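You operate a simulated robot arm through the tools that you are given. There is no shell and no other tool. Be economical: measure what you need, move in short steps, check, and stop when the job is done.

Carry out the task below with a simulated robot arm. There is one attempt and no reset: what you move stays moved.

TASK
Take the silver weight and leave it on the foil dish.
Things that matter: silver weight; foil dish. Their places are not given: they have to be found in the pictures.

It is judged by the outcome, as a careful person would: the job done as asked, and still so three seconds after it is handed in. It fails if anything else is knocked over, pushed out of place, dropped, spilled or broken.

THE ROBOT
A 7-joint arm with a two-finger parallel gripper, fixed in place. Base frame: the origin is at the foot of the arm, x ahead of it, y to its left, z up; the work surface is at about z = 0.02. Lengths are in m, angles in rad, forces in N, time in s.
With the tool pointing down near the work surface it reaches from about 0.22 to 0.6 m from the base axis. Its first joint turns from -1.152 to 1.152 rad. Payload 2.5 kg.
Tool frame: the origin (TCP) lies between the finger pads and is the grasp point; the fingertips stand 0.023 m ahead of it; z points along the fingers, y is the line along which they close. The gripper opens to 0.094 m. The fingers are 0.038 m wide and 0.01 m thick; the gripper's body (0.054 by 0.096 m) begins 0.039 m behind the TCP.
Orientation is that of the tool frame in the base frame, as a unit quaternion [w, x, y, z]. With the fingers straight down and closing along the base's y, the tool's x points along the base's -x, its y along +y and its z along -z.

THE INTERFACE
- The arm moves only by the tool send_rows. Its argument "rows" is a list of rows, each a list of 2 entries, a list of its own where there are three numbers: the shift along the tool's x, y, z in m, then the turn about the tool's z in rad. In form: [[[dx, dy, dz], yaw], ...]. A call has 1 to 20 rows; each row is the pose to reach, as a shift and turn from the pose commanded when the call began, along the tool's axes at that moment. "jaw" is the gripper command, from -1 (shut) to 1 (fully open), values between in proportion, set as the call begins (left out, the last holds). A row lasts 0.2 s, in which the tool goes at most 0.05 m and 0.15 rad; a call with a longer step from one row to the next is refused whole, and so is a gripper value outside its range. A pose out of reach is approached as far as the arm can. The call stops where the force on the tool passes 40 N (or 10 N more than at its start, if that is more) or the arm is blocked; 0.2 s more then pass. The fingers move at their own pace (about 0.108 m/s each) and stop on an object; they squeeze with about 22 N. The grip force told is the motor's: it shows also when the fingers shut on nothing. Time passes only in rows, and 0.2 s behind the last, so rows that repeat a pose let the fingers close. It gives the time, the measured TCP pose, the force on the tool (base axes), the opening and the grip force at its end, in the units of the frame above (readings bear some noise), and new pictures: "views" is both (left out), scene, wrist or none.
- Cameras (640 x 400 px; columns grow to the right, rows downward): "scene" is fixed at [0.0961, -0.3938, 0.5567]; the picture's right is [0.96, -0.28, 0.00], its down [-0.13, -0.44, -0.89] and it looks along [0.25, 0.85, -0.46] (base axes); focal length 336 px, centre (320, 200). "wrist" rides on the gripper at [-0.039, 0, -0.044] in the tool frame; the picture's right is [0.00, -1.00, 0.00], its down [0.97, 0.00, -0.24] and it looks along [0.24, 0.00, 0.97] (tool axes); focal length 218 px, centre (320, 200).
- point_at(camera, pixels): for up to 12 pixels [column, row] of the newest picture of that camera ("zoom" is the newest enlarged one), the place [x, y, z] in the base frame of the surface seen there, good to about 0.003 m. No time passes.
- zoom(camera, box): a new picture of the part [left, top, right, bottom] of that camera's present view, enlarged. No time passes.
- finish_job(): hands the job in; it is judged then, once.

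Work in short steps. Measure before you move; look again where a grasp or a placing could have gone wrong, and mend it. You have 60 turns and 120 pictures in all, the two below and enlarged ones among them. Open the gripper and draw the arm clear of the work before you hand the job in, unless the task says otherwise; then end with one line.

The tools are called after "Request:" as name(argument=value, ...) on one line, values as JSON. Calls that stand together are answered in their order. send_rows: Moves the arm, as the interface text tells. Its arguments: {"type":"object","properties":{"rows":{"type":"array"},"jaw":{"type":"number"},"views":{"type":"string","enum":["both","scene","wrist","none"]}},"required":["rows"]} The other tools are called the same way: point_at (camera, pixels) gives the place of the surface under pixels of a picture; zoom (camera, box) takes an enlarged picture of a part of a camera's view; finish_job () hands the job in.

At the start:

```text
time_s: 0.0
eef_pos: [0.261, 0.289, 0.29]
orientation: [0.0, 0.0, 1.0, 0.001]
wrist_force: [-0.5, -0.9, -0.4]
finger_gap: 0.0941
grip_force: 0.1
```

scene: 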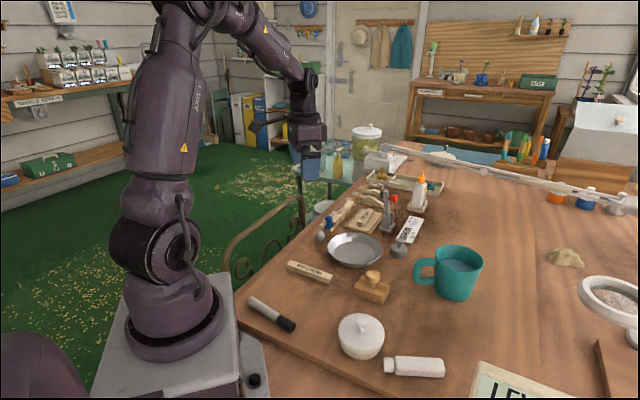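
wrist: 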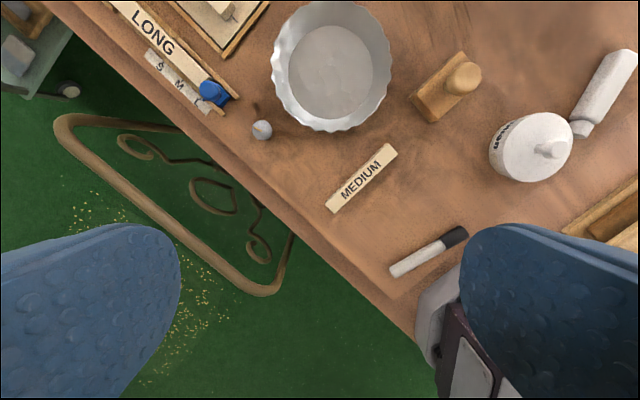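

The foil dish is at about scene (355,250). Candidates for the silver weight are the grey object near (399,250) and the small ball near (320,237), so I zoom in on them.

Request:
zoom(camera="scene", box=[290, 160, 450, 310])

Request:
point_at(camera="scene", pixels=[[399, 246], [399, 255], [355, 250], [330, 247], [382, 250], [355, 264], [320, 238], [372, 285], [415, 230], [388, 215]])

```text
2.67 times, centred on (370, 235) of scene
```

zoom: 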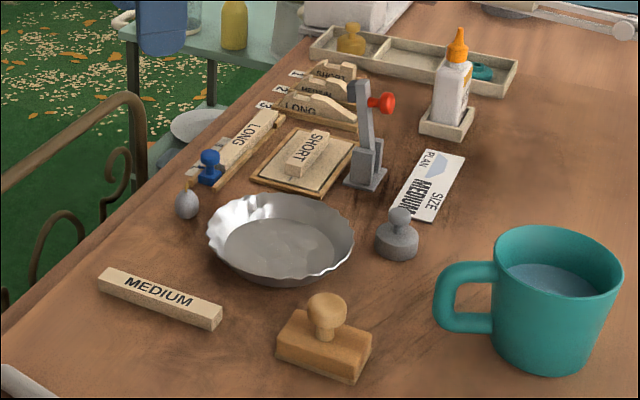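

```text
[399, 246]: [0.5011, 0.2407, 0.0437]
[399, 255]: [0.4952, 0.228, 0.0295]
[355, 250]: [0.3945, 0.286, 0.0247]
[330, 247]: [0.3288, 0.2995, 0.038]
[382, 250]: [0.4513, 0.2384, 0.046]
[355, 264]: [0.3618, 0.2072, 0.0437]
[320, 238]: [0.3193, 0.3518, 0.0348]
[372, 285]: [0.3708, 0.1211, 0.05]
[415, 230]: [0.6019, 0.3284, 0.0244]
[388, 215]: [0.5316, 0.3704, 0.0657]
```

The knobbed grey weight is at about (0.50, 0.235), and a grey teardrop is at about (0.32, 0.35). I'll move above the dish, short of the weight, to see both better.

Request:
send_rows(rows=[[[-0.04, -0.01, 0], 0], [[-0.08, -0.02, 0], 0], [[-0.12, -0.03, 0], 0], [[-0.16, -0.04, 0], 0], [[-0.19, -0.05, 0], 0], [[-0.19, -0.05, 0], 0]])

```text
time_s: 1.4
eef_pos: [0.4503, 0.2391, 0.2909]
orientation: [-0.001, 0.0, 1.0, 0.0]
wrist_force: [-0.4, -0.5, 0.3]
finger_gap: 0.094
grip_force: 0.1
```

scene: 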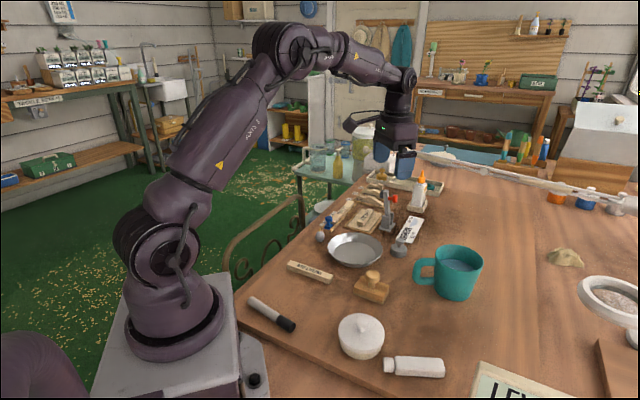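
wrist: 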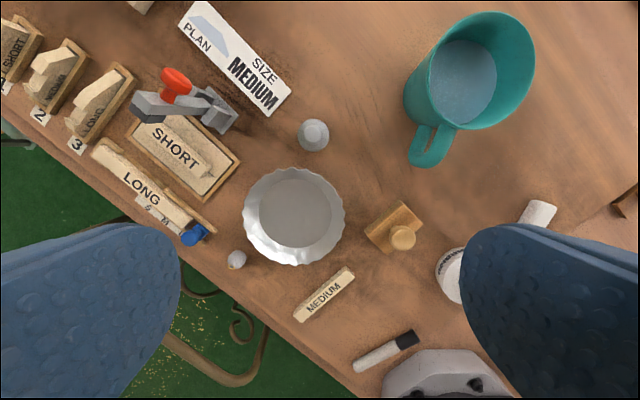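

Request:
zoom(camera="wrist", box=[200, 90, 360, 290])

Request:
point_at(camera="wrist", pixels=[[313, 130], [300, 138], [327, 138], [313, 149], [295, 213], [248, 213], [340, 213], [295, 260], [236, 259], [215, 110], [295, 172], [405, 238]])

Request:
zoom(camera="scene", box=[375, 220, 425, 265])

```text
2.00 times, centred on (280, 190) of wrist
```

zoom: 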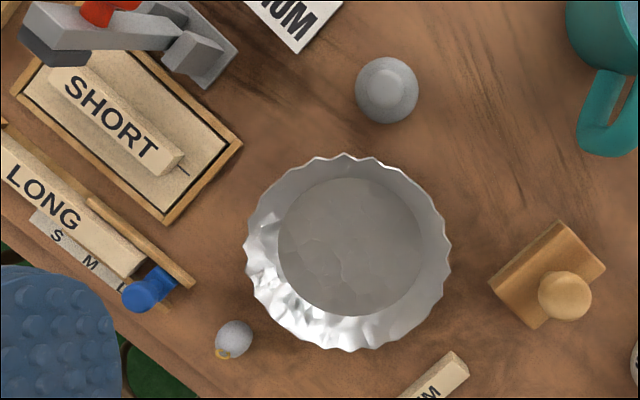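

```text
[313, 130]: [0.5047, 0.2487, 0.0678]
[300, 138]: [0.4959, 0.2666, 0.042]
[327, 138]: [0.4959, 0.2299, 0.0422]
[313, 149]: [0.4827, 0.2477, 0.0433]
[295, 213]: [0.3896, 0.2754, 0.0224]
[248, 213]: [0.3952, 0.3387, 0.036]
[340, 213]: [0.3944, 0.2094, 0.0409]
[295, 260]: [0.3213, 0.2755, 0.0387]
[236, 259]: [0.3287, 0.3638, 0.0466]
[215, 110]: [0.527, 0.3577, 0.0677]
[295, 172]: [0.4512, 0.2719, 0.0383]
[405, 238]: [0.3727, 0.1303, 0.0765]
```

```text
8.89 times, centred on (400, 242) of scene
```

zoom: 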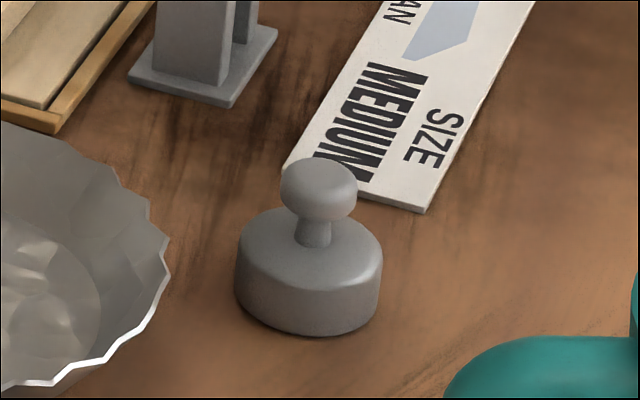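

The knobbed object is a balance-style weight. I'll zoom on the teardrop to rule it out before choosing.

Request:
zoom(camera="scene", box=[305, 215, 345, 250])

Request:
zoom(camera="wrist", box=[212, 240, 260, 280])

```text
11.43 times, centred on (325, 232) of scene
```

zoom: 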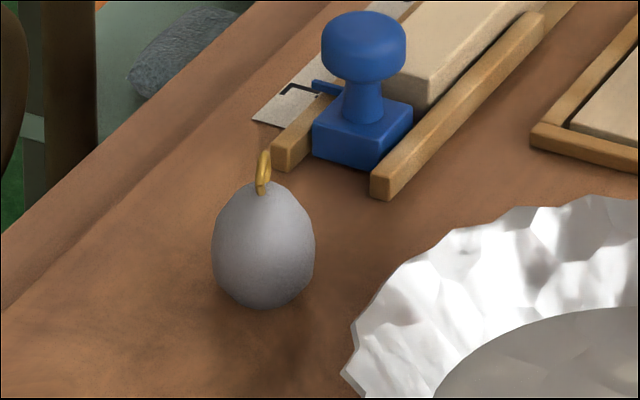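

```text
10.00 times, centred on (236, 260) of wrist
```

zoom: 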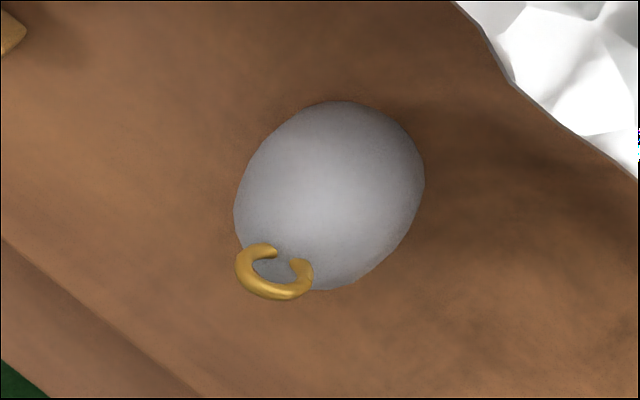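

The teardrop is a fishing sinker with a brass ring, so the knobbed weight is the target: centre ≈ (0.503, 0.248), knob top z ≈ 0.068. I'll go above it with a moderate opening and check alignment.

Request:
send_rows(rows=[[[-0.03, 0.005, 0.03], 0], [[-0.053, 0.0095, 0.07], 0], [[-0.053, 0.0095, 0.11], 0], [[-0.053, 0.0095, 0.15], 0], [[-0.053, 0.0095, 0.17], 0], [[-0.053, 0.0095, 0.17], 0]], jaw=0.2)

```text
time_s: 2.8
eef_pos: [0.5033, 0.2509, 0.1203]
orientation: [0.001, 0.0, 1.0, 0.0]
wrist_force: [0.1, -0.1, -0.6]
finger_gap: 0.0562
grip_force: 0.1
```

scene: 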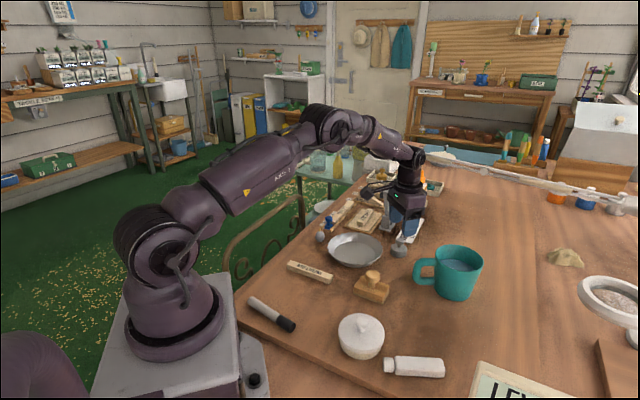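
wrist: 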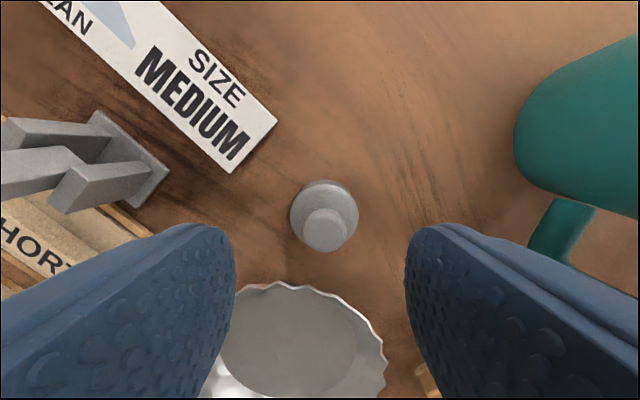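

Request:
point_at(camera="wrist", pixels=[[325, 230], [305, 230], [345, 230], [325, 212], [325, 248], [324, 186], [295, 215], [354, 215], [305, 330], [305, 288], [380, 350]])

```text
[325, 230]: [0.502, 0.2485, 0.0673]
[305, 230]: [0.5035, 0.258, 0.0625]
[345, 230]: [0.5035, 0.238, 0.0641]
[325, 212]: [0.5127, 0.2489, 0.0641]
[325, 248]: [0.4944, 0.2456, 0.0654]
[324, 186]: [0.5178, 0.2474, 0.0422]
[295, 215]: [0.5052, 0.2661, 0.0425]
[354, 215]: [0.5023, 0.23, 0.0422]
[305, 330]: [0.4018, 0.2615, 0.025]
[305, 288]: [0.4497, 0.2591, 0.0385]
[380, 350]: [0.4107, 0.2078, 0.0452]
```

Knob centre is (0.503, 0.248) with radius about 0.011 and body top z 0.043. I lower to TCP z ≈ 0.069 (tips 0.046), then close on the knob.

Request:
send_rows(rows=[[[0, -0.002, 0.025], 0], [[0, -0.002, 0.045], 0], [[0, -0.002, 0.051], 0], [[0, -0.002, 0.051], 0]], views="wrist")

Request:
send_rows(rows=[[[0, 0, 0], 0], [[0, 0, 0], 0], [[0, 0, 0], 0], [[0, 0, 0], 0]], jaw=-1)

```text
time_s: 3.8
eef_pos: [0.5043, 0.2469, 0.0691]
orientation: [-0.001, -0.001, 1.0, 0.0]
wrist_force: [1.5, -0.4, 1.0]
finger_gap: 0.0564
grip_force: 0.1
```

wrist: 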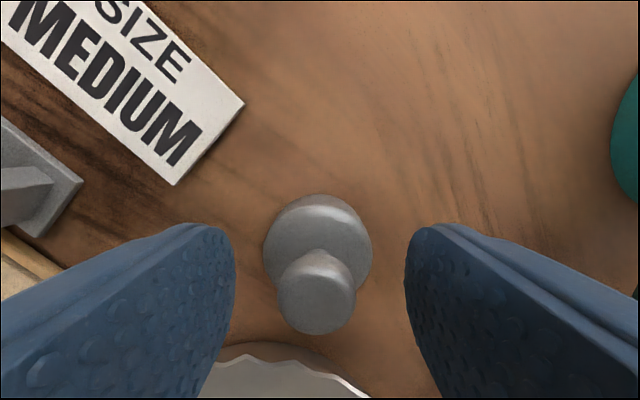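

```text
time_s: 4.8
eef_pos: [0.5042, 0.2476, 0.07]
orientation: [0.0, 0.0, 1.0, 0.001]
wrist_force: [1.2, -0.5, 1.0]
finger_gap: 0.0209
grip_force: 21.9
```

scene: 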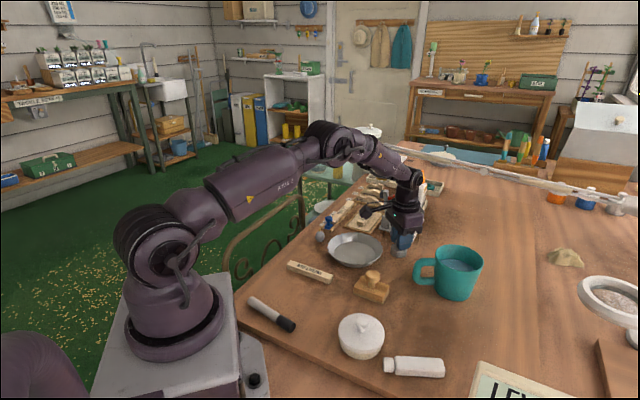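
wrist: 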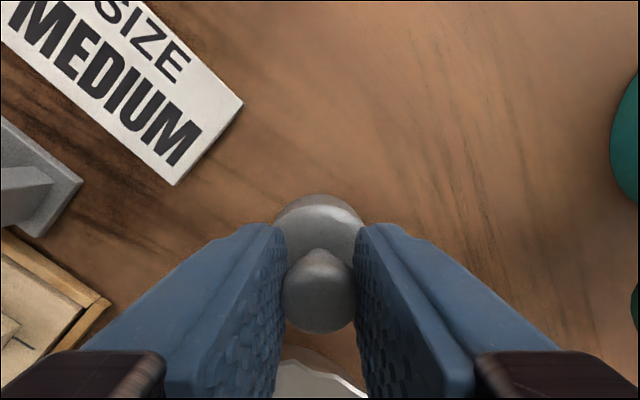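

The knob is gripped (gap 0.021). Next I lift straight up.

Request:
send_rows(rows=[[[0, 0, -0.01], 0], [[0, 0, -0.03], 0], [[0, 0, -0.055], 0], [[0, 0, -0.08], 0], [[0, 0, -0.08], 0]])

```text
time_s: 6.0
eef_pos: [0.5049, 0.2489, 0.1513]
orientation: [0.0, 0.0, 1.0, 0.0]
wrist_force: [0.0, -0.2, -2.5]
finger_gap: 0.021
grip_force: 21.6
```

scene: 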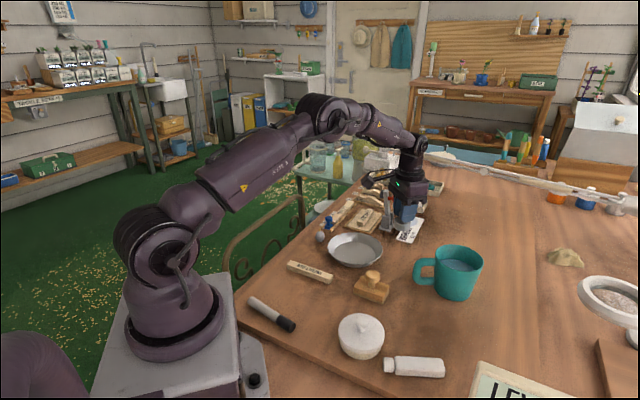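
wrist: 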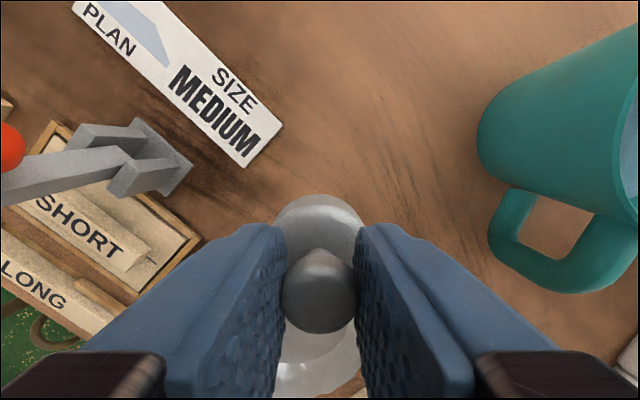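

The weight is lifted level. Dish centre ≈ (0.387, 0.274), so I carry it over there at height.

Request:
send_rows(rows=[[[0.02, 0.005, 0], 0], [[0.05, 0.011, 0], 0], [[0.08, 0.017, 0], 0], [[0.105, 0.022, 0], 0], [[0.117, 0.025, 0], 0], [[0.117, 0.025, 0], 0]])

Request:
zoom(camera="scene", box=[305, 180, 425, 280])

```text
time_s: 7.4
eef_pos: [0.3878, 0.2719, 0.1491]
orientation: [-0.001, 0.0, 1.0, 0.0]
wrist_force: [0.5, 0.4, -2.9]
finger_gap: 0.0208
grip_force: 22.2
```

scene: 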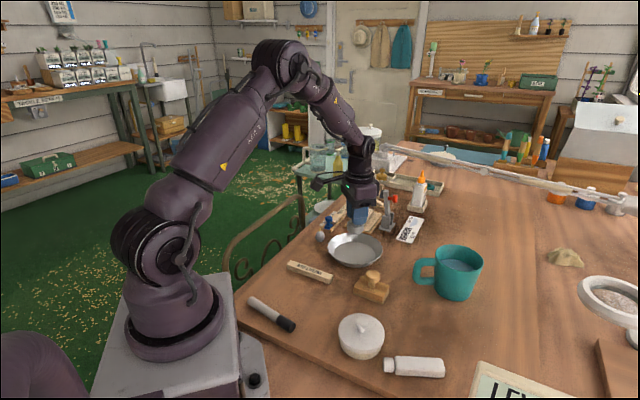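
wrist: 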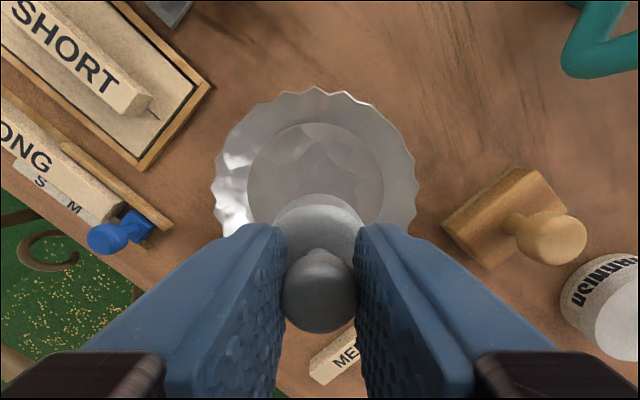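

```text
4.00 times, centred on (365, 230) of scene
```

zoom: 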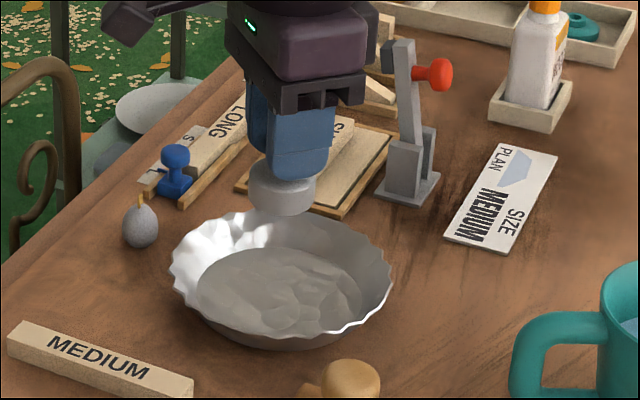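

I re-measure the dish rim from this view before lowering.

Request:
point_at(camera="wrist", pixels=[[217, 190], [413, 185], [318, 92], [318, 140], [375, 180], [260, 180]])

Request:
point_at(camera="scene", pixels=[[350, 246], [350, 259], [338, 252], [370, 253], [329, 249], [381, 252], [352, 265]])

```text
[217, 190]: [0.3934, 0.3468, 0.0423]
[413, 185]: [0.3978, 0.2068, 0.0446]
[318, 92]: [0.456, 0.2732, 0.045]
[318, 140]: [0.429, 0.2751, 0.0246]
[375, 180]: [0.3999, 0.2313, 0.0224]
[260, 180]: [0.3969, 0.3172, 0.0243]
```

```text
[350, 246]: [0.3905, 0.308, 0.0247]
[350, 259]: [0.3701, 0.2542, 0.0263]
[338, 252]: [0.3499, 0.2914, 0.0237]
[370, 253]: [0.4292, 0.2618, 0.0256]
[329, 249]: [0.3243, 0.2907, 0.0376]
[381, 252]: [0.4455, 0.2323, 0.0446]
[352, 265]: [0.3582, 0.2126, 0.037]
```

Dish centre ≈ (0.387, 0.275), floor z ≈ 0.024. The weight should touch at TCP z ≈ 0.0735, so I lower gently to just above that.

Request:
send_rows(rows=[[[0, 0.003, 0.02], 0], [[0, 0.003, 0.045], 0], [[0, 0.003, 0.062], 0], [[0, 0.003, 0.07], 0], [[0, 0.003, 0.073], 0], [[0, 0.003, 0.075], 0], [[0, 0.003, 0.075], 0]])

Request:
zoom(camera="scene", box=[305, 190, 425, 290])

```text
time_s: 9.0
eef_pos: [0.3882, 0.2751, 0.0748]
orientation: [-0.001, 0.0, 1.0, 0.0]
wrist_force: [-0.3, -0.2, -1.8]
finger_gap: 0.0211
grip_force: 21.8
```

scene: 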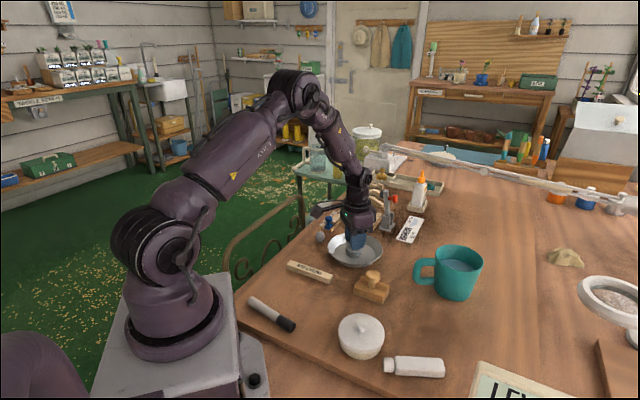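
wrist: 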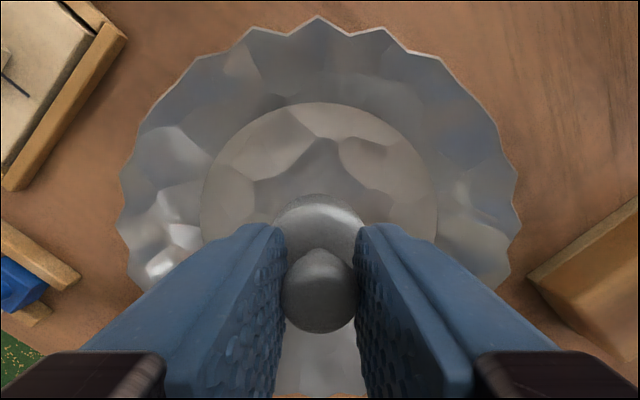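

```text
4.00 times, centred on (365, 240) of scene
```

zoom: 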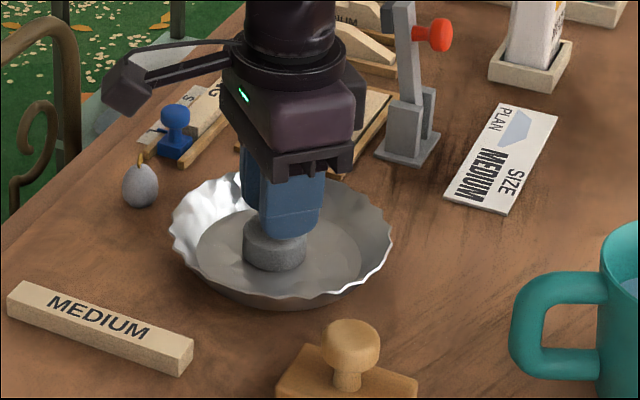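

The weight is well inside the dish and hanging just above the floor (force -1.8). I lower the last millimetre or two until the load comes off.

Request:
send_rows(rows=[[[0, 0, 0.0008], 0], [[0, 0, 0.0015], 0], [[0, 0, 0.0015], 0]], views="none")

```text
time_s: 9.8
eef_pos: [0.3881, 0.2744, 0.0735]
orientation: [0.001, 0.0, 1.0, 0.001]
wrist_force: [-0.4, -1.0, 4.0]
finger_gap: 0.0208
grip_force: 21.4
```

Force is now +4 N, so the weight has contact with the dish floor. I open to about 0.05 and let it settle.

Request:
send_rows(rows=[[[0, 0, 0], 0], [[0, 0, 0], 0], [[0, 0, 0], 0]], jaw=0.1, views="wrist")

```text
time_s: 10.6
eef_pos: [0.3868, 0.2743, 0.0725]
orientation: [0.001, -0.001, 1.0, 0.001]
wrist_force: [-0.4, -0.3, -0.4]
finger_gap: 0.0517
grip_force: 0.1
```

wrist: 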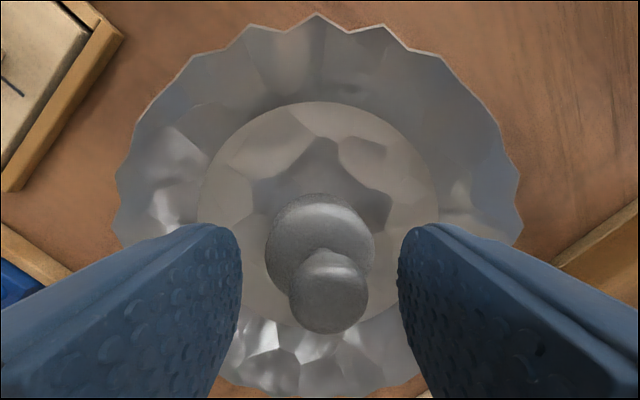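

The weight is free and upright in the dish. I withdraw straight up.

Request:
send_rows(rows=[[[0, 0, -0.02], 0], [[0, 0, -0.05], 0], [[0, 0, -0.09], 0], [[0, 0, -0.13], 0], [[0, 0, -0.17], 0], [[0, 0, -0.2], 0], [[0, 0, -0.2], 0]])

Request:
zoom(camera="scene", box=[305, 190, 425, 290])

```text
time_s: 12.2
eef_pos: [0.3883, 0.2771, 0.2724]
orientation: [0.0, 0.0, 1.0, 0.001]
wrist_force: [-0.4, 1.2, 0.4]
finger_gap: 0.052
grip_force: 0.1
```

scene: 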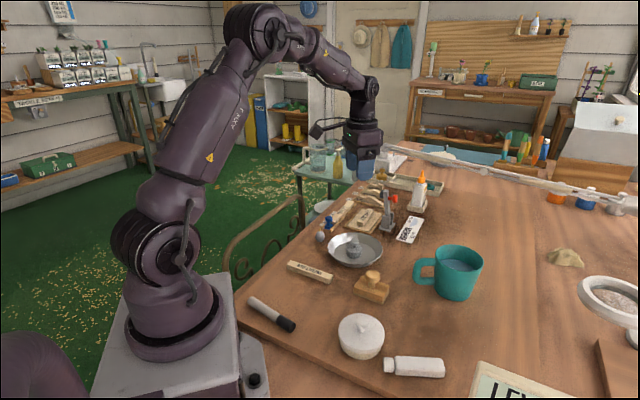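
wrist: 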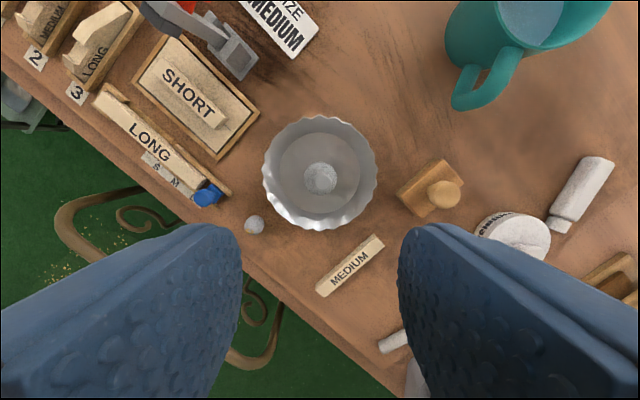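

```text
4.00 times, centred on (365, 240) of scene
```

zoom: 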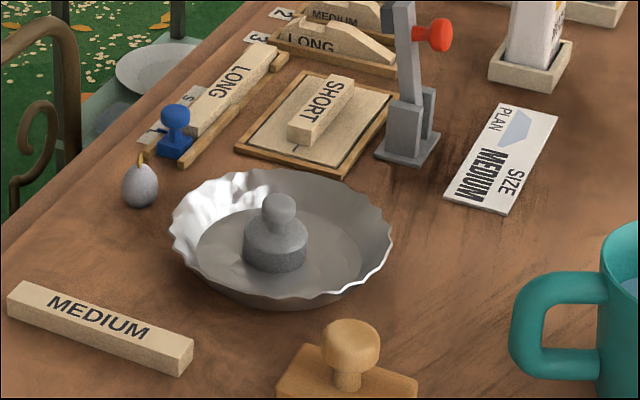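

The weight stands upright in the dish, nothing else has moved, and the arm is clear, so I hand in.

Request:
finish_job()

```text
The job is handed in.
```

The silver weight is standing upright in the foil dish, nothing else was moved, and the arm is clear; I took the knobbed grey weight as the target, not the grey fishing sinker beside the dish.
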